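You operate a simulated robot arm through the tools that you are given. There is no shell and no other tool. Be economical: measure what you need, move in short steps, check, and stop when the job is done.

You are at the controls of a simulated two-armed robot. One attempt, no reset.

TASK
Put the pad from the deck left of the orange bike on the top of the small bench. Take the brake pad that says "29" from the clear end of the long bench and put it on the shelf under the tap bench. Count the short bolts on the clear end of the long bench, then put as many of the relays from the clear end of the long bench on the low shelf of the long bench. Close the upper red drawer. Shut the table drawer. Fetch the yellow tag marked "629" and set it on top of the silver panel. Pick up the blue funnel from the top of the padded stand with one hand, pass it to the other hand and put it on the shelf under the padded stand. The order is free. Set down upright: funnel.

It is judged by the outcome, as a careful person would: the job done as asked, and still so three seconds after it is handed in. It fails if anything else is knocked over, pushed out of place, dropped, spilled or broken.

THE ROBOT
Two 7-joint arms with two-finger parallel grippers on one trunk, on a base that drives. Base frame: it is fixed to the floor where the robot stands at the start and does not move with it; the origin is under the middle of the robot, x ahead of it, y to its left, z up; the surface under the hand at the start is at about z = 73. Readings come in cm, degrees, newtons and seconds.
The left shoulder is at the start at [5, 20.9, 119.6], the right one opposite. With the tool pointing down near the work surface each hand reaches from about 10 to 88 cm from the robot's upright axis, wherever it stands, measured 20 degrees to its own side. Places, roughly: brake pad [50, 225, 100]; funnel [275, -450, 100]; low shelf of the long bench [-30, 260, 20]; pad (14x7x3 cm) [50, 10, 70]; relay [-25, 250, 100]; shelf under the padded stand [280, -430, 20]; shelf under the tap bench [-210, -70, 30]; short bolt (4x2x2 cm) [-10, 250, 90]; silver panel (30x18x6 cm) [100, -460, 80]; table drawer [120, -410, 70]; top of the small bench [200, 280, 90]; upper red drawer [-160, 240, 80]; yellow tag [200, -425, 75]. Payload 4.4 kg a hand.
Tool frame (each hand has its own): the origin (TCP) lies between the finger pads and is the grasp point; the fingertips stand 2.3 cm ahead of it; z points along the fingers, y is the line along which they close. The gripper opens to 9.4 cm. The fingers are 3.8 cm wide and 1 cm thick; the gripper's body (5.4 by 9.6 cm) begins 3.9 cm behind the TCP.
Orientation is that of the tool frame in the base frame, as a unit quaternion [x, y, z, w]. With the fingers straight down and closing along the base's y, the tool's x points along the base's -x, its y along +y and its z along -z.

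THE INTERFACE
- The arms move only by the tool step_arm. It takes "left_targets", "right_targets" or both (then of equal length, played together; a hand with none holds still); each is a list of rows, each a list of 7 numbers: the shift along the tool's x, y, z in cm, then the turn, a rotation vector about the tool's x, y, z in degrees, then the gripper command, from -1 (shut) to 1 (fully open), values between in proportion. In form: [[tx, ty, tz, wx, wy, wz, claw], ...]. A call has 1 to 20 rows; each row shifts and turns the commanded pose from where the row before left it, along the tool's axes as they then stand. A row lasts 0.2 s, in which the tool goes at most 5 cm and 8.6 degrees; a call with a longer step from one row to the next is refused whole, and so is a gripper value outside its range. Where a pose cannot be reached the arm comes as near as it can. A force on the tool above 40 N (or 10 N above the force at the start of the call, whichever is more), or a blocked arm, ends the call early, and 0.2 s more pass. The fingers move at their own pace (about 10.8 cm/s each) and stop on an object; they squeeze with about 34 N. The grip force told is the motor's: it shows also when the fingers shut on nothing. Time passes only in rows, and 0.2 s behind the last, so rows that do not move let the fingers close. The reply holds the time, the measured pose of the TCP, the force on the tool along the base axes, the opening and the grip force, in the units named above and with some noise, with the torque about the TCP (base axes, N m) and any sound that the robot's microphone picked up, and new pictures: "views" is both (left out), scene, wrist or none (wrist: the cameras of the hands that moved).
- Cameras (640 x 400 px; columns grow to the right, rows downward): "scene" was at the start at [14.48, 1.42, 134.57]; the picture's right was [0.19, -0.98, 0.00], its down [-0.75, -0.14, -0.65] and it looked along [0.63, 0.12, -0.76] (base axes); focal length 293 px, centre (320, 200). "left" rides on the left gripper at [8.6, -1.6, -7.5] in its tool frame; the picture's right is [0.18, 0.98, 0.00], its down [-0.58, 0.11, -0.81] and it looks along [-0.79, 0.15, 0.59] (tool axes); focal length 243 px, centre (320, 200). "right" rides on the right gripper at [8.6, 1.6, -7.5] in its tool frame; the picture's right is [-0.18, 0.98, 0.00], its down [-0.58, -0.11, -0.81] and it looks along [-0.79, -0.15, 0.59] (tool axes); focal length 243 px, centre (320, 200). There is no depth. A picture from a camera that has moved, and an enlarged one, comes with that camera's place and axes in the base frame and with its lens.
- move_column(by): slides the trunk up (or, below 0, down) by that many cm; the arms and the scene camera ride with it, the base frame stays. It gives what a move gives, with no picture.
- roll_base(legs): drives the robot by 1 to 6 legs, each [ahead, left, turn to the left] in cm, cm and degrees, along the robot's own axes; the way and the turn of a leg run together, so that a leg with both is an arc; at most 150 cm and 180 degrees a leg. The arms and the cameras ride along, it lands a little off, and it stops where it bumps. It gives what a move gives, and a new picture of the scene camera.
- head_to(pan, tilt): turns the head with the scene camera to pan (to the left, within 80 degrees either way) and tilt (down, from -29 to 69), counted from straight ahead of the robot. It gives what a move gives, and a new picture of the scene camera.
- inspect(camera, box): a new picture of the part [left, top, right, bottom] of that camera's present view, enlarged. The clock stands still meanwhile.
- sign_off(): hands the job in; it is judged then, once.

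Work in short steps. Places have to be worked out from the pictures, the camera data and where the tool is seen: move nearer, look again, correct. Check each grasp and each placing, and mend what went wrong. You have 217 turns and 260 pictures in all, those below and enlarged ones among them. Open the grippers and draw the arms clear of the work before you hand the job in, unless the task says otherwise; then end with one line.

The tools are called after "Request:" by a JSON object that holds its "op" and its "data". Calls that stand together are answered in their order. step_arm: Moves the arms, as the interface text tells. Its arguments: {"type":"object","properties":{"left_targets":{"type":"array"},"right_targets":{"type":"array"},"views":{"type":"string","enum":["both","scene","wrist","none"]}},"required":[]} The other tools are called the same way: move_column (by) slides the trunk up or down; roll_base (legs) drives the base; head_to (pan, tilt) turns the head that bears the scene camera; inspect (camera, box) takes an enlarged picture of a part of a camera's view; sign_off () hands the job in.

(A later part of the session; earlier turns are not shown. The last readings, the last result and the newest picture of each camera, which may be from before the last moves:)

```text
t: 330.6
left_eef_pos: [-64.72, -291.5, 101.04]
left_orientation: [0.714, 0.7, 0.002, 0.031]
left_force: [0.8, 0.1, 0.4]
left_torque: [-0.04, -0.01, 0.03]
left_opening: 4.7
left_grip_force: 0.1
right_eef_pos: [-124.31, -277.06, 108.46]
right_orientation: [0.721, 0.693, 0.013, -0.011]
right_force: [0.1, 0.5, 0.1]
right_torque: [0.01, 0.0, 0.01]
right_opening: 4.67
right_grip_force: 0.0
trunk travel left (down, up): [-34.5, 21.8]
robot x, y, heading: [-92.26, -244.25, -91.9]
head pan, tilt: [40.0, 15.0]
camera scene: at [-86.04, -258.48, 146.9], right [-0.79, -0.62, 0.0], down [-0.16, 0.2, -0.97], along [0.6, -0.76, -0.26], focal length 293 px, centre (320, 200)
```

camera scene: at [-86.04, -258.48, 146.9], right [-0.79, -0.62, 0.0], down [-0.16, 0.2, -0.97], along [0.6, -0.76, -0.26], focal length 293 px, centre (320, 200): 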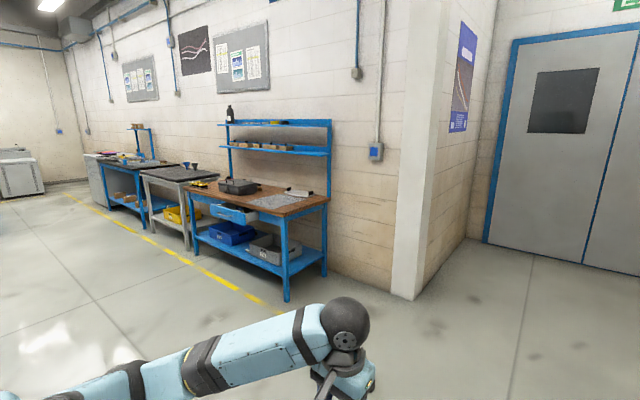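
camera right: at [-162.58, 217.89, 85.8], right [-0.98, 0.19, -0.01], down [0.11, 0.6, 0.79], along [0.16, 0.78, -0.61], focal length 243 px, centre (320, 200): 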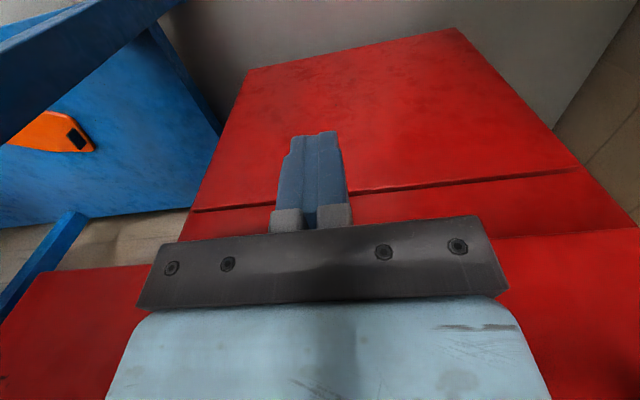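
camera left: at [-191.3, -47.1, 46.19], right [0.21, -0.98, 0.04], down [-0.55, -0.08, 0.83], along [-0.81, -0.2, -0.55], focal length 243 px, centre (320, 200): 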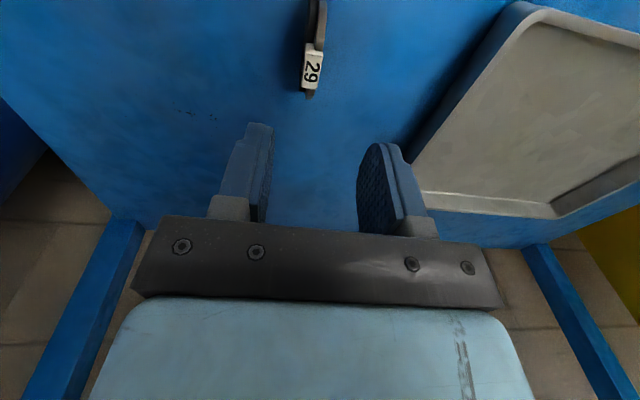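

The hand-over table with the open blue drawer, then a stand with funnels, are along the −y wall. I drive to in front of the drawer.

Request:
{"op": "roll_base", "data": {"legs": [[0, 105, 0], [0, 105, 1.5], [70, 0, 0]]}}

Request:
{"op": "head_to", "data": {"pan": 0, "tilt": 35}}

```text
t: 352.7
left_eef_pos: [146.32, -366.54, 101.14]
left_orientation: [0.705, 0.708, 0.004, 0.03]
left_force: [-0.9, -0.1, -0.1]
left_torque: [-0.02, 0.01, -0.03]
left_opening: 4.71
left_grip_force: 0.0
right_eef_pos: [86.21, -353.54, 108.48]
right_orientation: [0.713, 0.701, 0.012, -0.012]
right_force: [-0.1, 0.5, 0.9]
right_torque: [0.0, -0.07, -0.01]
right_opening: 4.71
right_grip_force: 0.0
trunk travel left (down, up): [-34.5, 21.8]
robot x, y, heading: [117.98, -320.14, -90.5]
head pan, tilt: [40.0, 15.0]
camera scene: at [124.12, -334.07, 146.9], right [-0.77, -0.64, 0.0], down [-0.17, 0.2, -0.97], along [0.62, -0.74, -0.26], focal length 293 px, centre (320, 200)
```

scene: 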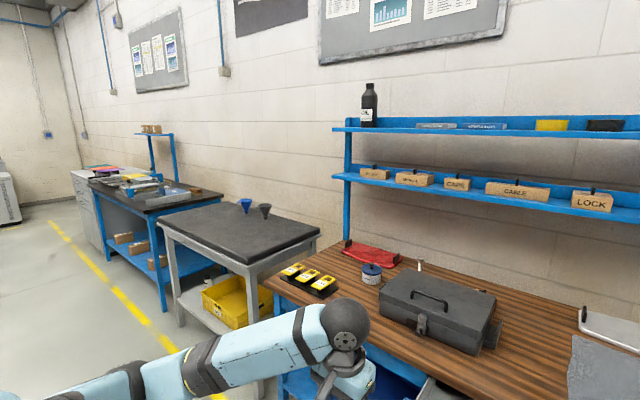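

```text
t: 353.8
left_eef_pos: [146.18, -366.49, 101.15]
left_orientation: [0.705, 0.708, 0.003, 0.032]
left_force: [-0.7, 0.9, 0.2]
left_torque: [0.0, -0.01, -0.04]
left_opening: 4.7
left_grip_force: 0.0
right_eef_pos: [86.23, -353.37, 108.54]
right_orientation: [0.712, 0.702, 0.012, -0.012]
right_force: [-0.3, -0.3, 0.7]
right_torque: [0.01, 0.0, -0.01]
right_opening: 4.69
right_grip_force: 0.1
trunk travel left (down, up): [-34.5, 21.8]
robot x, y, heading: [118.12, -320.22, -90.4]
head pan, tilt: [0.0, 35.0]
camera scene: at [118.12, -335.66, 143.71], right [-1.0, 0.01, 0.0], down [0.0, 0.57, -0.82], along [0.0, -0.82, -0.57], focal length 293 px, centre (320, 200)
```

scene: 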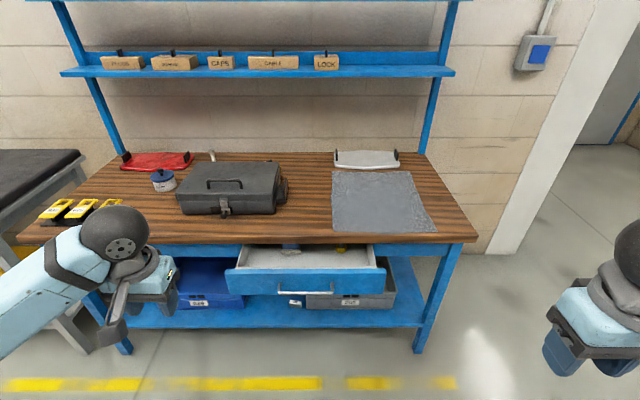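

The silver panel is at [96, −462], tags at [205, −420], and the open table drawer's front is at y ≈ −397 (z 65–75). I bring the closed right hand before its right part, tilted so the fingertips lead.

Request:
{"op": "step_arm", "data": {"right_targets": [[-3.3, 2.1, 2.9, 0, 0, 0, -1], [-3.3, 2.1, 2.9, 0, 0, 0, -1], [-3.3, 2.1, 2.9, 0, 0, 0, -1], [-3.3, 2.1, 2.9, 0, 0, 0, -1], [-3.3, 2.1, 2.9, 0, 0, 0, -1], [-3.3, 2.1, 2.9, 0, 0, 0, -1], [-3.3, 2.1, 2.9, 0, 0, 0, -1], [-3.3, 2.1, 2.9, 0, 0, 0, -1], [0, 0, 4, 0, 0, 0, -1], [0, 0, 4, 0, 0, 0, -1], [0, 0, 4, 0, 0, 0, -1], [0, 0, 0, 0, -8.4, 0, -1], [0, 0, 0, 0, -8.4, 0, -1], [0, 0, 0, 0, -8.4, 0, -1], [0, 0, 0, 0, -8.4, 0, -1], [0, 0, 0, 0, -8.4, 0, -1], [0, 0, 0, 0, -8.4, 0, -1], [0, 0, 0, 0, 0, 0, -1]], "views": "scene"}}

```text
t: 357.6
left_eef_pos: [146.19, -366.56, 101.2]
left_orientation: [0.705, 0.708, 0.002, 0.03]
left_force: [-0.1, 0.4, 0.1]
left_torque: [-0.03, -0.01, 0.0]
left_opening: 4.71
left_grip_force: 0.0
right_eef_pos: [102.54, -378.94, 72.57]
right_orientation: [0.664, 0.652, -0.262, 0.256]
right_force: [-0.4, -0.5, -0.7]
right_torque: [-0.03, -0.01, 0.02]
right_opening: 0.0
right_grip_force: 33.3
right hand out of reach, approached as far as the arm can: row 17
trunk travel left (down, up): [-34.5, 21.8]
robot x, y, heading: [118.16, -320.06, -90.1]
head pan, tilt: [0.0, 35.0]
camera scene: at [118.05, -335.67, 143.71], right [-1.0, 0.01, 0.0], down [0.0, 0.57, -0.82], along [-0.01, -0.82, -0.57], focal length 293 px, centre (320, 200)
```

scene: 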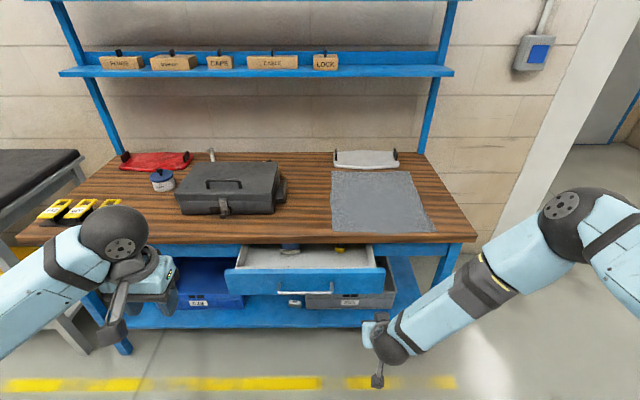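

The fingertips are lined up. I drive ahead 12 cm, then push with the arm.

Request:
{"op": "roll_base", "data": {"legs": [[12, 0, 0]]}}

Request:
{"op": "step_arm", "data": {"right_targets": [[-2.2, 0, 2.05, 0, 0, 0, -1], [-2.2, 0, 2.05, 0, 0, 0, -1], [-2.2, 0, 2.05, 0, 0, 0, -1], [-2.2, 0, 2.05, 0, 0, 0, -1], [-2.2, 0, 2.05, 0, 0, 0, -1], [-1.4, 0, 1.4, 0, 0, 0, -1], [0, 0, 0, 0, 0, 0, -1]], "views": "scene"}}

```text
t: 358.8
left_eef_pos: [146.17, -378.41, 101.11]
left_orientation: [0.704, 0.709, 0.004, 0.031]
left_force: [0.3, 0.0, -0.9]
left_torque: [0.0, 0.02, 0.01]
left_opening: 4.71
left_grip_force: 0.1
right_eef_pos: [102.7, -390.88, 72.44]
right_orientation: [0.663, 0.654, -0.26, 0.256]
right_force: [0.0, 0.9, 0.3]
right_torque: [-0.01, 0.01, 0.0]
right_opening: 0.0
right_grip_force: 34.0
trunk travel left (down, up): [-34.5, 21.8]
robot x, y, heading: [118.36, -331.68, -90.4]
head pan, tilt: [0.0, 35.0]
camera scene: at [118.04, -347.64, 143.7], right [-1.0, 0.01, 0.0], down [0.0, 0.57, -0.82], along [0.0, -0.82, -0.57], focal length 293 px, centre (320, 200)
```

scene: 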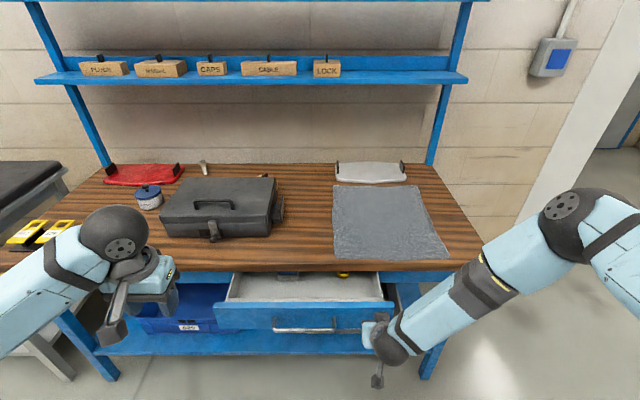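

```text
t: 360.0
left_eef_pos: [146.14, -378.31, 101.14]
left_orientation: [0.705, 0.708, 0.003, 0.031]
left_force: [-0.4, -0.2, 0.0]
left_torque: [0.04, -0.02, 0.0]
left_opening: 4.68
left_grip_force: 0.1
right_eef_pos: [102.33, -404.98, 72.28]
right_orientation: [0.665, 0.654, -0.257, 0.254]
right_force: [-1.9, 17.4, 9.6]
right_torque: [-0.05, 0.01, 0.0]
right_opening: 0.0
right_grip_force: 33.9
trunk travel left (down, up): [-34.5, 21.8]
robot x, y, heading: [117.99, -331.99, -90.7]
head pan, tilt: [0.0, 35.0]
stopped in row 6 (right hand): the force on the tool passed its limit at 154 N (the readings are from after the stop); the commanded pose is now the measured one
camera scene: at [118.01, -347.41, 143.74], right [-1.0, 0.01, 0.0], down [0.0, 0.57, -0.82], along [-0.01, -0.82, -0.57], focal length 293 px, centre (320, 200)
```

scene: 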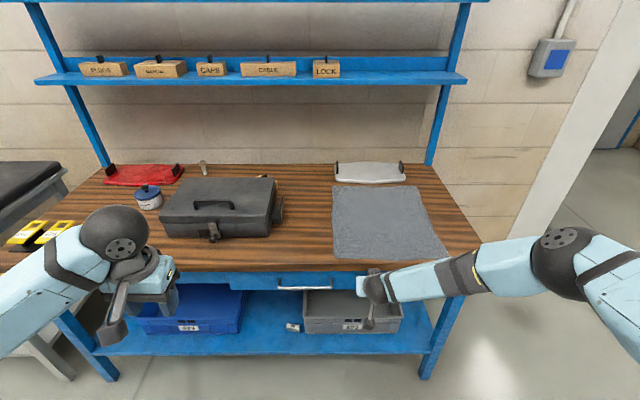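

The drawer is closed. I retract the right hand, level it and raise it.

Request:
{"op": "step_arm", "data": {"right_targets": [[2.2, 0, -2.05, 0, 0, 0, -1], [2.2, 0, -2.05, 0, 0, 0, -1], [2.2, 0, -2.05, 0, 0, 0, -1], [2.2, 0, -2.05, 0, 0, 0, -1], [2.2, 0, -2.05, 0, 0, 0, -1], [0, 0, 0, 0, 8.4, 0, -1], [0, 0, 0, 0, 8.4, 0, -1], [0, 0, 0, 0, 8.4, 0, -1], [0, 0, 0, 0, 8.4, 0, -1], [0, 0, 0, 0, 8.4, 0, 0], [0, 0, 0, 0, 0.5, 0, 0], [0, 0, -5, 0, 0, 0, 0], [0, 0, -5, 0, 0, 0, 0], [0, 0, -5, 0, 0, 0, 0], [0, -2, -4, 0, 0, 0, 0], [0, -2, -4, 0, 0, 0, 0], [3, -3, -2, 0, 0, 0, 0], [3, -3, -2, 0, 0, 0, 0], [3, -3, 0, 0, 0, 0, 0], [0, 0, 0, 0, 0, 0, 0]], "views": "none"}}

Request:
{"op": "roll_base", "data": {"legs": [[-10, 0, 0], [0, 70, 0]]}}

Request:
{"op": "head_to", "data": {"pan": 8, "tilt": 40}}

```text
t: 364.2
left_eef_pos: [146.21, -378.39, 100.97]
left_orientation: [0.705, 0.708, 0.003, 0.029]
left_force: [0.3, 0.4, 0.3]
left_torque: [-0.02, 0.01, -0.04]
left_opening: 4.71
left_grip_force: 0.0
right_eef_pos: [89.82, -381.04, 99.19]
right_orientation: [0.713, 0.701, 0.001, -0.002]
right_force: [0.2, 0.6, 0.2]
right_torque: [0.0, 0.02, 0.0]
right_opening: 4.68
right_grip_force: 0.2
trunk travel left (down, up): [-34.5, 21.8]
robot x, y, heading: [118.15, -331.77, -90.4]
head pan, tilt: [0.0, 35.0]
```

```text
t: 371.6
left_eef_pos: [216.95, -368.74, 101.1]
left_orientation: [0.704, 0.71, 0.004, 0.031]
left_force: [-0.8, -0.3, -1.2]
left_torque: [0.01, 0.01, -0.04]
left_opening: 4.71
left_grip_force: 0.1
right_eef_pos: [160.49, -371.38, 99.12]
right_orientation: [0.712, 0.702, 0.002, -0.001]
right_force: [-0.5, 0.0, -0.2]
right_torque: [-0.01, 0.0, 0.03]
right_opening: 4.69
right_grip_force: 0.1
trunk travel left (down, up): [-34.5, 21.8]
robot x, y, heading: [188.52, -322.55, -90.1]
head pan, tilt: [0.0, 35.0]
camera scene: at [188.73, -337.98, 143.7], right [-1.0, 0.0, 0.0], down [0.0, 0.57, -0.82], along [0.0, -0.82, -0.57], focal length 293 px, centre (320, 200)
```

scene: 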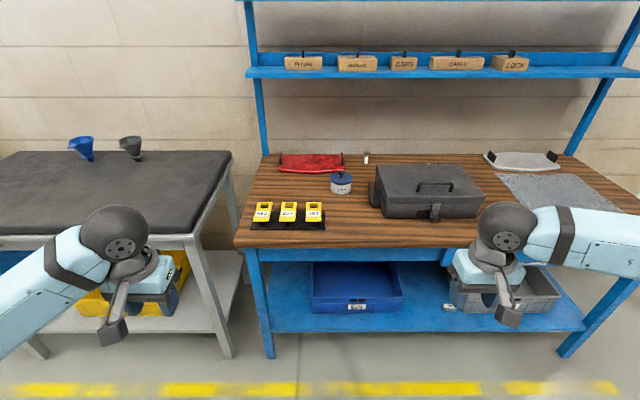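

```text
t: 372.3
left_eef_pos: [216.89, -368.61, 101.01]
left_orientation: [0.704, 0.709, 0.004, 0.03]
left_force: [1.1, -0.1, -0.2]
left_torque: [-0.01, 0.01, 0.0]
left_opening: 4.68
left_grip_force: 0.1
right_eef_pos: [160.54, -371.44, 99.07]
right_orientation: [0.712, 0.702, 0.0, -0.001]
right_force: [-0.3, -0.1, 0.3]
right_torque: [0.0, 0.02, -0.04]
right_opening: 4.68
right_grip_force: 0.0
trunk travel left (down, up): [-34.5, 21.8]
robot x, y, heading: [188.63, -322.62, -89.9]
head pan, tilt: [8.0, 40.0]
camera scene: at [189.9, -337.6, 142.95], right [-0.99, -0.13, 0.0], down [-0.09, 0.64, -0.77], along [0.1, -0.76, -0.64], focal length 293 px, centre (320, 200)
```

scene: 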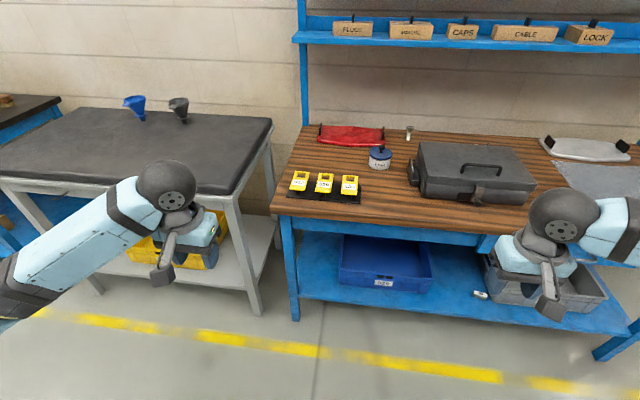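

Request:
{"op": "inspect", "data": {"camera": "scene", "box": [280, 165, 370, 210]}}

```text
7.11 times, centred on (325, 188) of scene
camera zoom: at [189.9, -337.6, 142.95], right [-0.99, -0.13, 0.0], down [-0.09, 0.64, -0.77], along [0.1, -0.76, -0.64], focal length 2082 px, centre (284, 289)
```

zoom: 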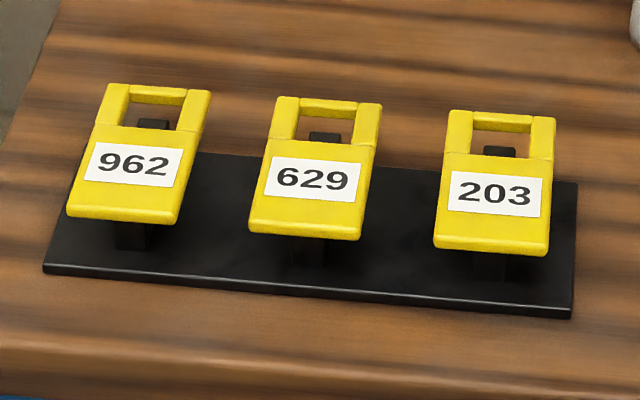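

The middle tag is "629", near [199.4, −422, 80], with about 2.4 cm free either side. I drive 30 cm ahead and bring the left hand above it.

Request:
{"op": "roll_base", "data": {"legs": [[30, 0, 0]]}}

Request:
{"op": "step_arm", "data": {"left_targets": [[0, 0, 0, 2.75, 2.1, 0, 0.5], [-3.8, -2.9, 0.5, 0, 0, 0, 0.5], [-3.8, -2.9, 0.5, 0, 0, 0, 0.5], [-3.8, -2.9, 0.5, 0, 0, 0, 0.5], [-3.8, -2.9, 0.5, 0, 0, 0, 0.5], [-3.8, -2.9, 0.5, 0, 0, 0, 0.5], [-3.8, -2.9, 0.5, 0, 0, 0, 0.5], [0, 0, 0, 0, 0, 0, 0.5]], "views": "wrist"}}

```text
t: 374.4
left_eef_pos: [216.88, -398.95, 100.96]
left_orientation: [0.704, 0.71, 0.004, 0.031]
left_force: [-0.2, 0.3, -0.3]
left_torque: [0.02, -0.01, 0.0]
left_opening: 4.68
left_grip_force: 0.1
right_eef_pos: [160.41, -401.51, 99.09]
right_orientation: [0.712, 0.702, 0.002, -0.001]
right_force: [0.2, 0.4, -0.7]
right_torque: [0.01, 0.01, -0.01]
right_opening: 4.7
right_grip_force: 0.0
trunk travel left (down, up): [-34.5, 21.8]
robot x, y, heading: [188.56, -352.46, -90.2]
head pan, tilt: [8.0, 40.0]
camera scene: at [189.81, -367.77, 142.94], right [-0.99, -0.14, 0.0], down [-0.09, 0.64, -0.77], along [0.1, -0.76, -0.64], focal length 293 px, centre (320, 200)
```

scene: 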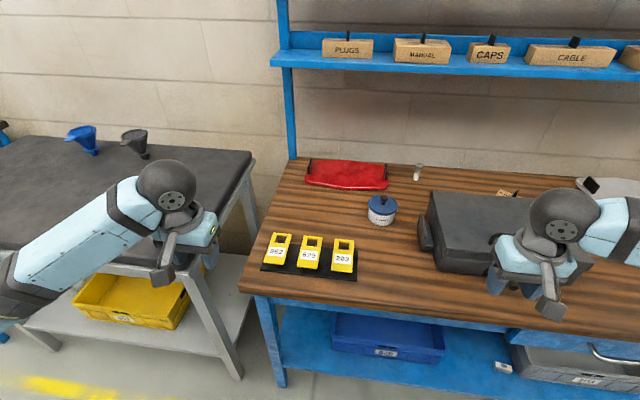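

```text
t: 376.2
left_eef_pos: [199.82, -421.84, 98.27]
left_orientation: [0.704, 0.71, -0.001, 0.002]
left_force: [0.0, 0.2, -0.6]
left_torque: [0.0, 0.02, 0.0]
left_opening: 7.05
left_grip_force: 0.1
right_eef_pos: [160.57, -401.39, 99.08]
right_orientation: [0.711, 0.703, -0.001, 0.0]
right_force: [0.0, 0.4, 0.4]
right_torque: [0.03, 0.0, -0.04]
right_opening: 4.71
right_grip_force: 0.0
trunk travel left (down, up): [-34.5, 21.8]
robot x, y, heading: [188.46, -352.28, -90.2]
head pan, tilt: [8.0, 40.0]
camera left: at [198.02, -413.27, 105.64], right [0.98, 0.19, 0.0], down [0.11, -0.58, 0.81], along [0.15, -0.79, -0.59], focal length 243 px, centre (320, 200)
```

left: 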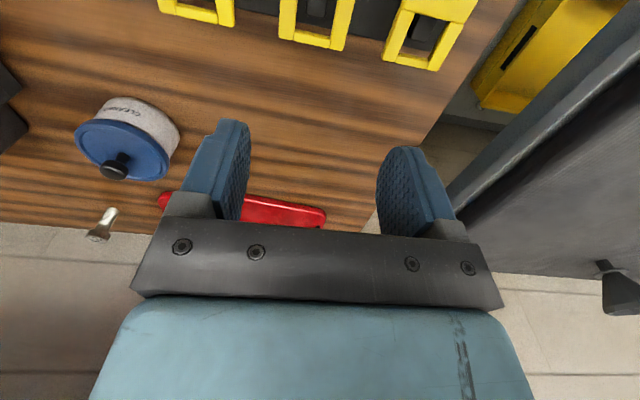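

Triangulation puts the tag's middle at about [199, −414, 86]. I move back over it and recheck with the wrist camera a bit lower.

Request:
{"op": "step_arm", "data": {"left_targets": [[4, -0.4, 0, 0, 0, 0, 0.5], [3.3, -0.3, 0, 0, 0, 0, 0.5], [0, 0, 3, 0, 0, 0, 0.5], [0, 0, 2, 0, 0, 0, 0.5], [0, 0, 0, 0, 0, 0, 0.5]], "views": "wrist"}}

Request:
{"op": "inspect", "data": {"camera": "scene", "box": [230, 200, 390, 300]}}

```text
t: 377.4
left_eef_pos: [199.06, -414.45, 93.11]
left_orientation: [0.704, 0.71, 0.0, 0.0]
left_force: [0.0, 0.0, 0.0]
left_torque: [-0.01, 0.01, 0.0]
left_opening: 7.05
left_grip_force: 0.1
right_eef_pos: [160.46, -401.62, 99.19]
right_orientation: [0.712, 0.702, 0.001, -0.001]
right_force: [-0.3, -0.5, -0.3]
right_torque: [0.01, 0.0, -0.01]
right_opening: 4.7
right_grip_force: 0.2
trunk travel left (down, up): [-34.5, 21.8]
robot x, y, heading: [188.6, -352.55, -90.3]
head pan, tilt: [8.0, 40.0]
camera left: at [197.28, -405.93, 100.52], right [0.98, 0.19, 0.0], down [0.11, -0.58, 0.81], along [0.16, -0.79, -0.59], focal length 243 px, centre (320, 200)
```

left: 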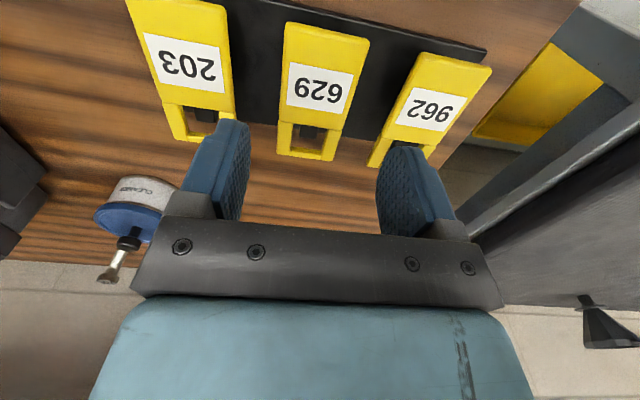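

```text
4.00 times, centred on (310, 250) of scene
camera zoom: at [189.8, -367.73, 142.95], right [-0.99, -0.14, 0.0], down [-0.09, 0.64, -0.77], along [0.1, -0.76, -0.64], focal length 1171 px, centre (360, 0)
```

zoom: 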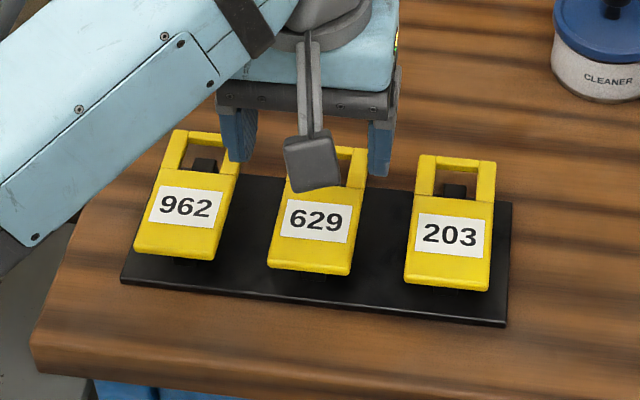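

Confirmed: tag 629 middle at [198.9, −414, 86]. Descend and close.

Request:
{"op": "step_arm", "data": {"left_targets": [[-0.1, -0.1, 3, 0, 0, 0, 0.5], [0, 0, 3, 0, 0, 0, 0.5], [0, 0, 1.5, 0, 0, 0, 0.5], [0, 0, 0, 0, 0, 0, -1], [0, 0, 0, 0, 0, 0, -1], [0, 0, 0, 0, 0, 0, -1]], "views": "wrist"}}

```text
t: 378.8
left_eef_pos: [198.96, -414.63, 85.62]
left_orientation: [0.705, 0.709, -0.001, 0.001]
left_force: [-0.1, 0.2, 0.6]
left_torque: [-0.03, -0.03, 0.01]
left_opening: 5.05
left_grip_force: 33.5
right_eef_pos: [160.4, -401.57, 98.99]
right_orientation: [0.712, 0.702, 0.0, 0.0]
right_force: [-0.7, -0.2, 0.6]
right_torque: [0.0, 0.03, 0.01]
right_opening: 4.7
right_grip_force: 0.1
trunk travel left (down, up): [-34.5, 21.8]
robot x, y, heading: [188.81, -351.98, -90.2]
head pan, tilt: [8.0, 40.0]
camera left: at [197.19, -406.12, 93.06], right [0.98, 0.19, 0.0], down [0.11, -0.58, 0.81], along [0.15, -0.79, -0.59], focal length 243 px, centre (320, 200)
```

left: 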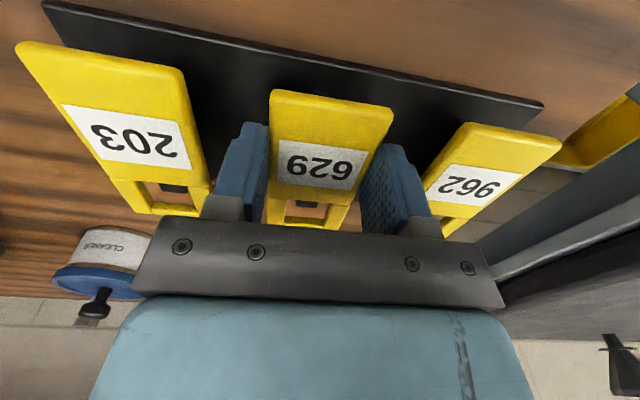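

Gripped at 5.05 cm. Lift straight up slowly.

Request:
{"op": "step_arm", "data": {"left_targets": [[0, 0, -1.5, 0, 0, 0, -1], [0, 0, -1.5, 0, 0, 0, -1], [0, 0, -2, 0, 0, 0, -1], [0, 0, -3, 0, 0, 0, -1], [0, 0, -4, 0, 0, 0, -1], [0, 0, 0, 0, 0, 0, -1]], "views": "both"}}

```text
t: 380.2
left_eef_pos: [198.81, -414.57, 97.65]
left_orientation: [0.704, 0.71, 0.0, 0.0]
left_force: [-0.2, -0.3, -0.5]
left_torque: [-0.01, -0.02, 0.0]
left_opening: 5.07
left_grip_force: 34.1
right_eef_pos: [160.49, -401.66, 99.11]
right_orientation: [0.712, 0.702, 0.001, 0.0]
right_force: [0.7, 0.5, 0.5]
right_torque: [0.0, -0.01, 0.01]
right_opening: 4.7
right_grip_force: 0.0
trunk travel left (down, up): [-34.5, 21.8]
robot x, y, heading: [188.6, -352.44, -90.3]
head pan, tilt: [8.0, 40.0]
camera scene: at [189.77, -367.73, 142.94], right [-0.99, -0.14, 0.0], down [-0.09, 0.64, -0.77], along [0.1, -0.76, -0.64], focal length 293 px, centre (320, 200)
camera left: at [197.06, -406.02, 105.13], right [0.98, 0.19, 0.0], down [0.11, -0.58, 0.81], along [0.16, -0.79, -0.59], focal length 243 px, centre (320, 200)
```

scene: 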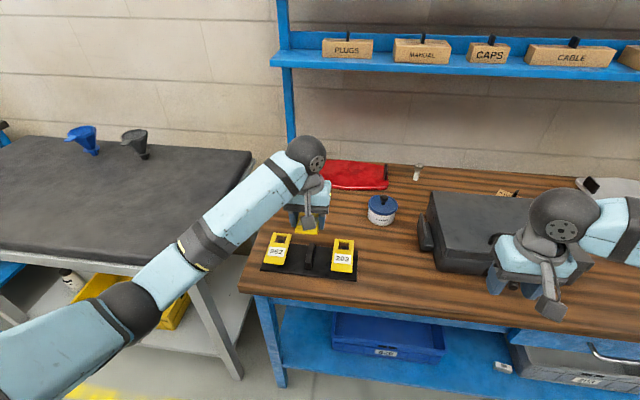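
left: 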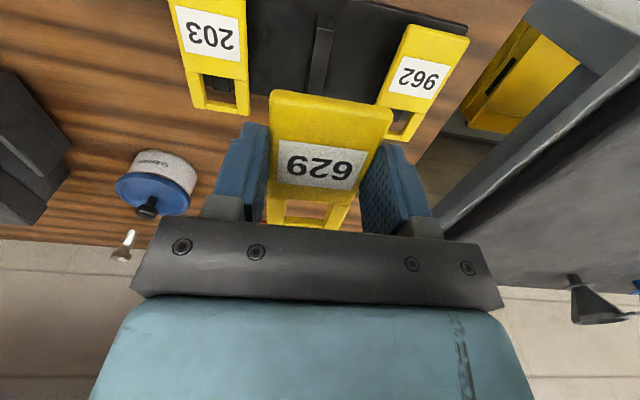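

Tag 629 is held, its neighbours untouched. I raise it, back off, and drive to before the silver panel at about [97, −455].

Request:
{"op": "step_arm", "data": {"left_targets": [[0, 0, -4, 0, 0, 0, -1], [0, 0, -4, 0, 0, 0, -1], [0, 0, 0, 0, 0, 0, -1]], "views": "none"}}

Request:
{"op": "roll_base", "data": {"legs": [[-30, 0, 0], [0, -103, 0], [48, 0, 0]]}}

Request:
{"op": "step_arm", "data": {"left_targets": [[-4, 0, 0, 0, 0, 0, -1], [-4, 0, 0, 0, 0, 0, -1], [-3, 0, 0, 0, 0, 0, -1], [0, 0, 0, 0, 0, 0, -1]], "views": "both"}}

```text
t: 381.0
left_eef_pos: [198.81, -414.6, 105.81]
left_orientation: [0.704, 0.71, -0.001, 0.001]
left_force: [-0.3, -0.5, 0.0]
left_torque: [0.07, 0.0, -0.04]
left_opening: 5.06
left_grip_force: 33.6
right_eef_pos: [160.51, -401.6, 99.03]
right_orientation: [0.712, 0.702, 0.001, -0.001]
right_force: [0.2, -0.1, 0.0]
right_torque: [0.0, -0.01, -0.01]
right_opening: 4.69
right_grip_force: 0.0
trunk travel left (down, up): [-34.5, 21.8]
robot x, y, heading: [188.43, -352.58, -90.2]
head pan, tilt: [8.0, 40.0]
```

```text
t: 394.4
left_eef_pos: [96.64, -432.15, 105.76]
left_orientation: [0.702, 0.712, -0.001, 0.0]
left_force: [-0.7, 0.4, 0.0]
left_torque: [0.0, 0.01, 0.0]
left_opening: 5.08
left_grip_force: 34.2
right_eef_pos: [58.27, -419.39, 99.03]
right_orientation: [0.709, 0.705, 0.001, -0.002]
right_force: [1.1, -0.5, 0.0]
right_torque: [0.01, 0.0, -0.01]
right_opening: 4.72
right_grip_force: 0.1
trunk travel left (down, up): [-34.5, 21.8]
robot x, y, heading: [85.82, -370.1, -89.8]
head pan, tilt: [8.0, 40.0]
camera scene: at [87.33, -385.37, 142.94], right [-0.99, -0.14, 0.0], down [-0.09, 0.64, -0.77], along [0.11, -0.76, -0.64], focal length 293 px, centre (320, 200)
```

scene: 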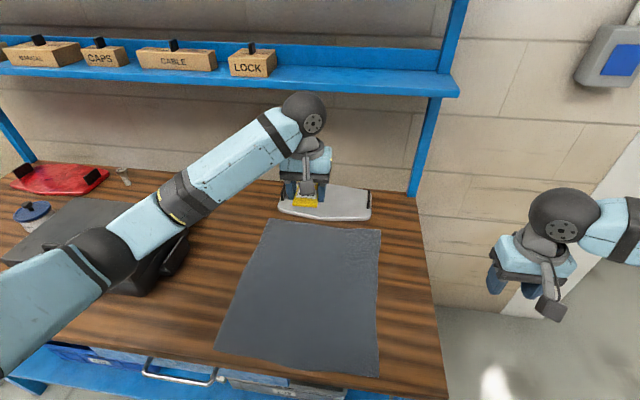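

```text
t: 395.4
left_eef_pos: [96.89, -443.24, 105.73]
left_orientation: [0.702, 0.712, -0.001, 0.001]
left_force: [0.0, 0.2, -0.9]
left_torque: [-0.02, 0.0, -0.02]
left_opening: 5.09
left_grip_force: 34.5
right_eef_pos: [58.26, -419.42, 99.12]
right_orientation: [0.709, 0.705, 0.0, -0.001]
right_force: [0.2, -0.3, 0.8]
right_torque: [-0.03, -0.05, 0.01]
right_opening: 4.71
right_grip_force: 0.2
trunk travel left (down, up): [-34.5, 21.8]
robot x, y, heading: [86.1, -370.34, -89.7]
head pan, tilt: [8.0, 40.0]
camera scene: at [87.36, -385.32, 142.95], right [-0.99, -0.14, 0.0], down [-0.09, 0.64, -0.77], along [0.11, -0.76, -0.64], focal length 293 px, centre (320, 200)
camera left: at [95.14, -434.62, 113.18], right [0.98, 0.2, 0.0], down [0.12, -0.58, 0.81], along [0.16, -0.79, -0.59], focal length 243 px, centre (320, 200)
```

scene: 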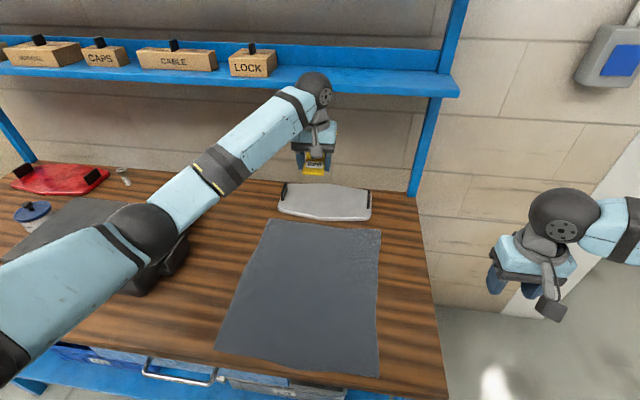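
left: 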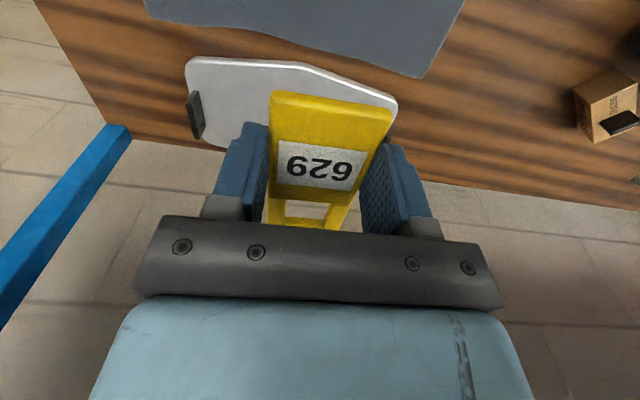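

The panel's front edge is at y ≈ −449, top z ≈ 81–82, x 81…110. I move a little ahead with the base and extend to y ≈ −456, descending part way.

Request:
{"op": "roll_base", "data": {"legs": [[4, 0, 0]]}}

Request:
{"op": "step_arm", "data": {"left_targets": [[-3, -0.5, 2, 0, 0, 0, -1], [-3, -0.5, 3, 0, 0, 0, -1], [-3, 0, 3, 0, 0, 0, -1], [0, 0, 4, 0, 0, 0, -1], [0, 0, 0, 0, 0, 0, -1]], "views": "both"}}

```text
t: 396.3
left_eef_pos: [96.86, -447.14, 105.78]
left_orientation: [0.702, 0.712, -0.001, 0.0]
left_force: [-0.2, -0.7, -0.4]
left_torque: [0.04, 0.01, 0.0]
left_opening: 5.06
left_grip_force: 34.1
right_eef_pos: [58.21, -423.37, 99.08]
right_orientation: [0.709, 0.705, 0.001, -0.001]
right_force: [0.0, 0.0, 0.6]
right_torque: [0.01, 0.02, 0.03]
right_opening: 4.7
right_grip_force: 0.0
trunk travel left (down, up): [-34.5, 21.8]
robot x, y, heading: [85.83, -374.09, -89.6]
head pan, tilt: [8.0, 40.0]
camera scene: at [87.33, -389.31, 142.95], right [-0.99, -0.14, 0.0], down [-0.09, 0.64, -0.77], along [0.11, -0.76, -0.64], focal length 293 px, centre (320, 200)
```

scene: 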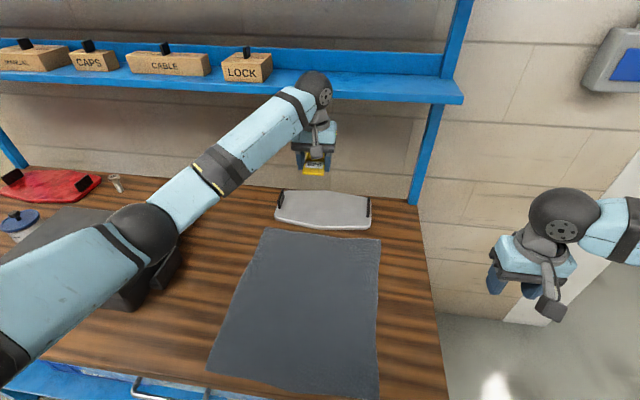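

```text
t: 397.5
left_eef_pos: [96.0, -457.5, 92.42]
left_orientation: [0.701, 0.713, 0.005, -0.003]
left_force: [0.5, -0.5, 0.3]
left_torque: [0.05, -0.02, 0.04]
left_opening: 5.08
left_grip_force: 34.3
right_eef_pos: [58.04, -424.72, 98.34]
right_orientation: [0.71, 0.704, 0.005, -0.004]
right_force: [0.7, -0.2, -0.2]
right_torque: [0.05, 0.0, -0.01]
right_opening: 4.69
right_grip_force: 0.2
trunk travel left (down, up): [-34.5, 21.8]
robot x, y, heading: [85.78, -374.35, -89.8]
head pan, tilt: [8.0, 40.0]
camera scene: at [87.14, -391.11, 142.54], right [-0.99, -0.14, 0.0], down [-0.09, 0.64, -0.76], along [0.11, -0.75, -0.65], focal length 293 px, centre (320, 200)
camera left: at [94.25, -449.02, 99.97], right [0.98, 0.2, 0.01], down [0.12, -0.59, 0.8], along [0.16, -0.78, -0.6], focal length 243 px, centre (320, 200)
```

scene: 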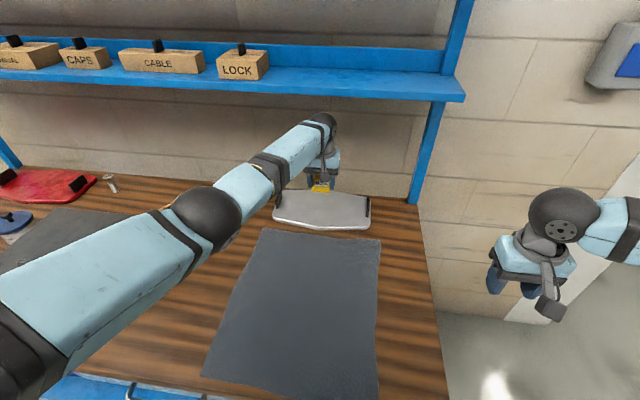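
left: 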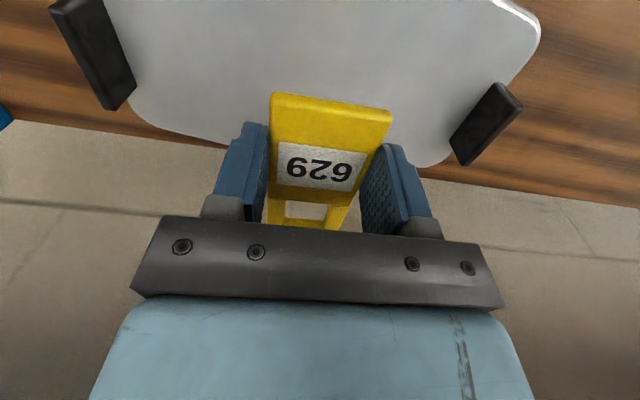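

The tag is centred over the panel. I lower until near contact.

Request:
{"op": "step_arm", "data": {"left_targets": [[0.3, 0, 3, 0, 0, 0, -1], [0, 0, 3, 0, 0, 0, -1], [0, 0, 1, 0, 0, 0, -1], [0, 0, 0.5, 0, 0, 0, -1], [0, 0, 0, 0, 0, 0, -1]], "views": "wrist"}}

```text
t: 398.7
left_eef_pos: [96.1, -455.21, 86.36]
left_orientation: [0.702, 0.712, 0.0, 0.0]
left_force: [0.8, 0.9, -0.1]
left_torque: [0.0, 0.03, 0.02]
left_opening: 5.06
left_grip_force: 34.0
left hand out of reach, approached as far as the arm can: row 3
right_eef_pos: [58.15, -423.35, 99.15]
right_orientation: [0.709, 0.705, 0.0, -0.001]
right_force: [0.2, -0.7, -0.3]
right_torque: [0.01, 0.01, 0.01]
right_opening: 4.7
right_grip_force: 0.0
trunk travel left (down, up): [-34.5, 21.8]
robot x, y, heading: [85.96, -373.92, -89.7]
head pan, tilt: [8.0, 40.0]
camera left: at [94.41, -446.68, 93.82], right [0.98, 0.2, 0.0], down [0.12, -0.58, 0.81], along [0.16, -0.79, -0.59], focal length 243 px, centre (320, 200)
```

left: 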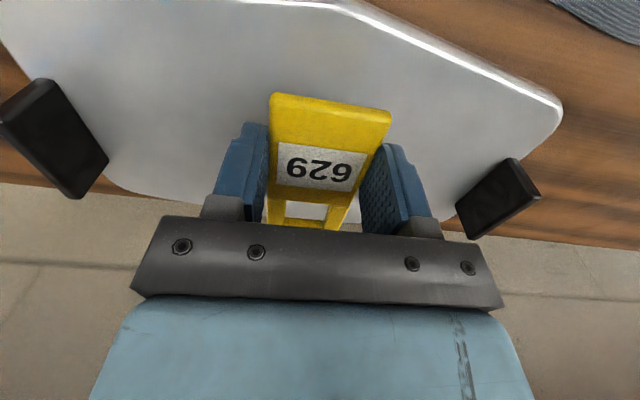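

Arm is at reach limit; I lower the rest with the trunk.

Request:
{"op": "move_column", "data": {"by": -1.6}}

Request:
{"op": "move_column", "data": {"by": -0.7}}

```text
t: 399.3
left_eef_pos: [96.05, -455.32, 84.72]
left_orientation: [0.701, 0.713, 0.0, 0.0]
left_force: [0.0, -0.3, -0.9]
left_torque: [-0.01, -0.05, 0.0]
left_opening: 5.07
left_grip_force: 34.0
right_eef_pos: [58.11, -423.42, 97.55]
right_orientation: [0.709, 0.705, 0.0, -0.001]
right_force: [0.3, -0.4, 0.4]
right_torque: [-0.01, -0.03, 0.0]
right_opening: 4.68
right_grip_force: 0.0
trunk travel left (down, up): [-32.9, 23.4]
robot x, y, heading: [86.07, -374.02, -89.7]
head pan, tilt: [8.0, 40.0]
```

```text
t: 399.9
left_eef_pos: [96.06, -455.33, 83.96]
left_orientation: [0.702, 0.712, 0.0, 0.0]
left_force: [0.5, -0.5, 0.6]
left_torque: [0.0, 0.01, 0.02]
left_opening: 5.05
left_grip_force: 34.4
right_eef_pos: [58.14, -423.31, 96.78]
right_orientation: [0.709, 0.705, 0.0, 0.0]
right_force: [-0.5, 0.2, -0.1]
right_torque: [0.01, 0.02, -0.01]
right_opening: 4.69
right_grip_force: 0.0
trunk travel left (down, up): [-32.2, 24.1]
robot x, y, heading: [85.59, -374.09, -89.8]
head pan, tilt: [8.0, 40.0]
```

Request:
{"op": "move_column", "data": {"by": -0.7}}

Request:
{"op": "inspect", "data": {"camera": "left", "box": [160, 0, 480, 230]}}

```text
t: 400.4
left_eef_pos: [96.16, -455.42, 83.8]
left_orientation: [0.702, 0.712, -0.003, 0.003]
left_force: [3.3, -1.5, 22.7]
left_torque: [0.38, 0.06, -0.01]
left_opening: 5.06
left_grip_force: 34.0
right_eef_pos: [58.31, -423.11, 96.35]
right_orientation: [0.709, 0.705, 0.0, 0.0]
right_force: [-0.5, 0.6, -0.1]
right_torque: [-0.01, 0.02, 0.04]
right_opening: 4.7
right_grip_force: 0.0
trunk travel left (down, up): [-31.5, 24.8]
robot x, y, heading: [85.83, -374.03, -89.7]
head pan, tilt: [8.0, 40.0]
```

```text
1.74 times, centred on (320, 115) of left
camera zoom: at [94.41, -446.67, 91.3], right [0.98, 0.2, 0.0], down [0.12, -0.57, 0.81], along [0.16, -0.79, -0.59], focal length 422 px, centre (320, 348)
```

zoom: 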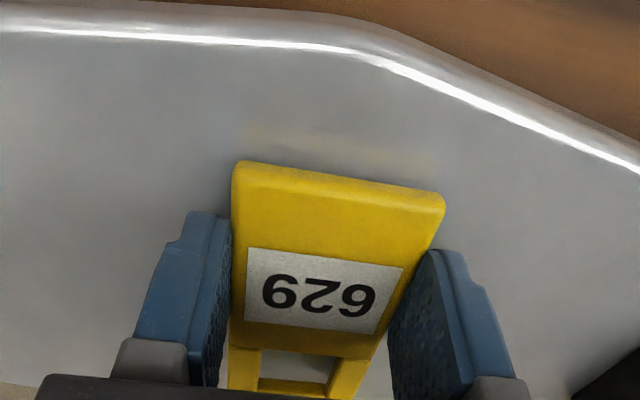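

Contact (23 N). I open gently so the tag settles on the panel, then raise with the trunk.

Request:
{"op": "step_arm", "data": {"left_targets": [[0, 0, 0, 0, 0, 0, 0.12], [0, 0, 0, 0, 0, 0, 0.2], [0, 0, 0, 0, 0, 0, 0.4], [0, 0, 0, 0, 0, 0, 0.5], [0, 0, 0, 0, 0, 0, 0.5]], "views": "none"}}

Request:
{"op": "move_column", "data": {"by": 12}}

Request:
{"op": "inspect", "data": {"camera": "left", "box": [0, 0, 640, 400]}}

```text
t: 401.6
left_eef_pos: [96.31, -455.17, 83.93]
left_orientation: [0.702, 0.713, -0.001, 0.004]
left_force: [11.0, -6.4, 35.1]
left_torque: [0.49, 0.26, -0.19]
left_opening: 6.28
left_grip_force: 0.2
right_eef_pos: [58.26, -423.08, 96.39]
right_orientation: [0.71, 0.705, 0.001, 0.001]
right_force: [0.0, 0.0, 0.0]
right_torque: [-0.02, -0.02, 0.01]
right_opening: 4.71
right_grip_force: 0.0
trunk travel left (down, up): [-31.5, 24.8]
robot x, y, heading: [85.83, -373.97, -89.7]
head pan, tilt: [8.0, 40.0]
```

```text
t: 403.1
left_eef_pos: [96.19, -455.25, 95.29]
left_orientation: [0.702, 0.712, 0.0, 0.0]
left_force: [0.2, 0.2, -0.4]
left_torque: [-0.01, 0.01, -0.03]
left_opening: 7.06
left_grip_force: 0.0
right_eef_pos: [58.1, -423.33, 108.08]
right_orientation: [0.71, 0.705, 0.001, -0.002]
right_force: [-0.2, 0.0, 0.1]
right_torque: [0.02, 0.0, 0.05]
right_opening: 4.66
right_grip_force: 0.1
trunk travel left (down, up): [-43.5, 12.8]
robot x, y, heading: [85.82, -374.1, -89.7]
head pan, tilt: [8.0, 40.0]
```

```text
1.00 times, centred on (320, 200) of left (not enlarged: the box is as wide or as high as the picture)
camera zoom: at [94.4, -446.74, 102.78], right [0.98, 0.2, 0.0], down [0.12, -0.58, 0.81], along [0.16, -0.79, -0.59], focal length 243 px, centre (320, 200)
```

zoom: 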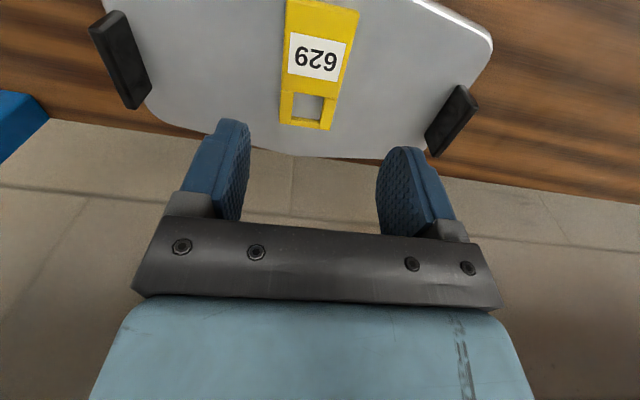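

Tag 629 lies on the silver panel. I retract the left hand, back off and drive to the padded stand.

Request:
{"op": "step_arm", "data": {"left_targets": [[4.3, 0, 0, 0, 0, 0, 0.5], [4.3, 0, -1, 0, 0, 0, 0.5], [4.3, 0, -1, 0, 0, 0, 0.5], [4.3, 0, -1, 0, 0, 0, 0.5], [4.3, 0, 0, 0, 0, 0, 0.5], [4.3, 1, 0, 0, 0, 0, 0.5], [4.3, 2, 0, 0, 0, 0, 0.5], [0, 0, 0, 0, 0, 0, 0.5]], "views": "none"}}

Request:
{"op": "roll_base", "data": {"legs": [[-42, 0, 0], [0, 95, 0], [0, 95, 0]]}}

Request:
{"op": "head_to", "data": {"pan": 0, "tilt": 40}}

```text
t: 404.9
left_eef_pos: [94.61, -454.18, 93.23]
left_orientation: [0.702, 0.712, 0.001, 0.001]
left_force: [-0.3, 0.3, 0.3]
left_torque: [-0.01, 0.02, -0.01]
left_opening: 7.06
left_grip_force: 0.0
left hand out of reach, approached as far as the arm can: row 1, 2, 3, 4, 5, 6, 7
right_eef_pos: [58.23, -423.21, 108.24]
right_orientation: [0.71, 0.704, 0.001, -0.002]
right_force: [-0.5, -0.3, 0.4]
right_torque: [0.01, 0.0, -0.03]
right_opening: 4.73
right_grip_force: 0.0
trunk travel left (down, up): [-43.5, 12.8]
robot x, y, heading: [85.77, -374.43, -89.8]
head pan, tilt: [8.0, 40.0]
```

```text
t: 424.0
left_eef_pos: [284.6, -410.51, 93.29]
left_orientation: [0.699, 0.715, 0.001, 0.001]
left_force: [0.0, 0.0, -0.7]
left_torque: [-0.01, 0.02, 0.03]
left_opening: 7.06
left_grip_force: 0.1
right_eef_pos: [248.02, -379.93, 108.17]
right_orientation: [0.706, 0.708, 0.001, -0.001]
right_force: [-0.1, -0.3, 0.2]
right_torque: [0.02, -0.02, 0.02]
right_opening: 4.71
right_grip_force: 0.1
trunk travel left (down, up): [-43.5, 12.8]
robot x, y, heading: [275.33, -330.65, -89.4]
head pan, tilt: [8.0, 40.0]
camera scene: at [276.84, -345.7, 151.95], right [-0.99, -0.15, 0.0], down [-0.1, 0.64, -0.77], along [0.12, -0.76, -0.64], focal length 293 px, centre (320, 200)
```

scene: 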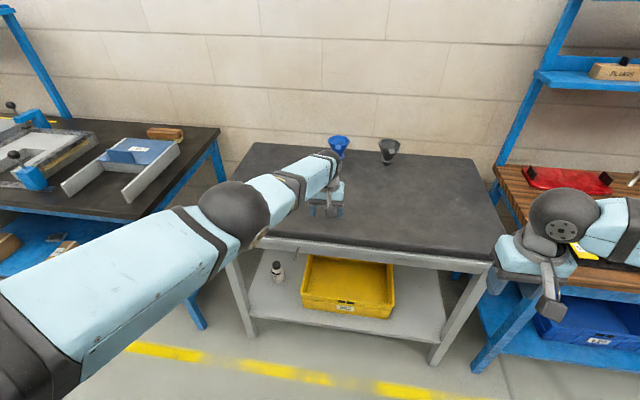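

```text
t: 424.7
left_eef_pos: [284.59, -410.47, 93.29]
left_orientation: [0.699, 0.715, 0.001, 0.001]
left_force: [1.1, -0.3, 0.5]
left_torque: [-0.05, 0.0, 0.0]
left_opening: 7.04
left_grip_force: 0.1
right_eef_pos: [247.95, -380.06, 108.12]
right_orientation: [0.706, 0.708, 0.001, 0.0]
right_force: [0.1, -0.6, -0.2]
right_torque: [-0.02, 0.01, -0.03]
right_opening: 4.69
right_grip_force: 0.1
trunk travel left (down, up): [-43.5, 12.8]
robot x, y, heading: [275.78, -330.33, -89.5]
head pan, tilt: [0.0, 40.0]
camera scene: at [275.67, -345.8, 151.95], right [-1.0, -0.01, 0.0], down [-0.01, 0.64, -0.77], along [0.01, -0.77, -0.64], focal length 293 px, centre (320, 200)
```

scene: 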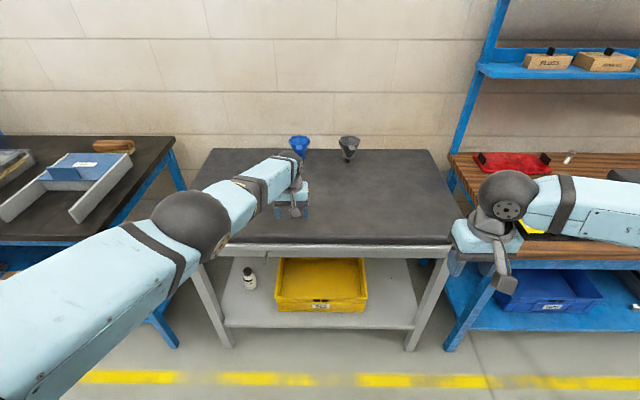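

I zoom on the funnels and also check that the tags and toolbox on the table were not disturbed by the passing hand.

Request:
{"op": "inspect", "data": {"camera": "scene", "box": [260, 120, 380, 195]}}

Request:
{"op": "head_to", "data": {"pan": -45, "tilt": 25}}

```text
5.33 times, centred on (320, 158) of scene
camera zoom: at [275.67, -345.8, 151.95], right [-1.0, -0.01, 0.0], down [-0.01, 0.64, -0.77], along [0.01, -0.77, -0.64], focal length 1562 px, centre (320, 427)
```

zoom: 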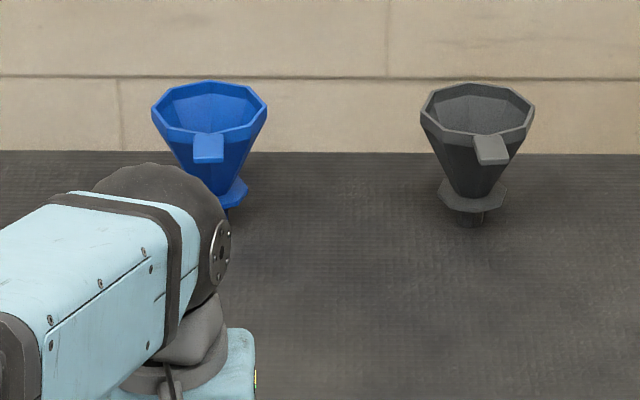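

```text
t: 425.8
left_eef_pos: [284.65, -410.45, 93.2]
left_orientation: [0.699, 0.715, 0.0, 0.0]
left_force: [0.5, -0.1, 0.1]
left_torque: [-0.01, 0.02, 0.03]
left_opening: 7.05
left_grip_force: 0.1
right_eef_pos: [248.0, -379.89, 108.04]
right_orientation: [0.706, 0.708, 0.0, 0.0]
right_force: [0.6, 0.0, -0.2]
right_torque: [0.02, 0.0, 0.0]
right_opening: 4.68
right_grip_force: 0.1
trunk travel left (down, up): [-43.5, 12.8]
robot x, y, heading: [275.49, -330.43, -89.1]
head pan, tilt: [-45.0, 25.0]
camera scene: at [269.13, -343.89, 154.28], right [-0.72, 0.7, 0.0], down [0.3, 0.3, -0.91], along [-0.63, -0.65, -0.42], focal length 293 px, centre (320, 200)
```

scene: 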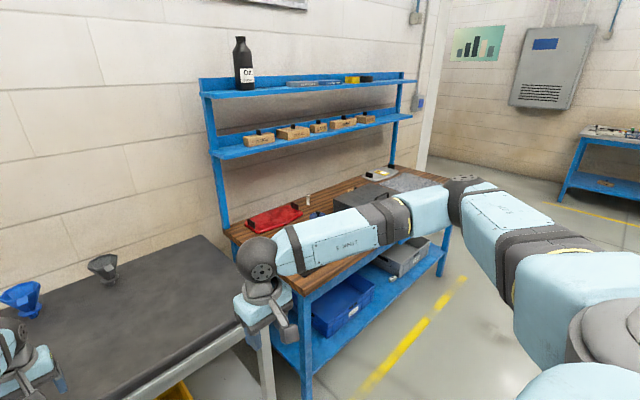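

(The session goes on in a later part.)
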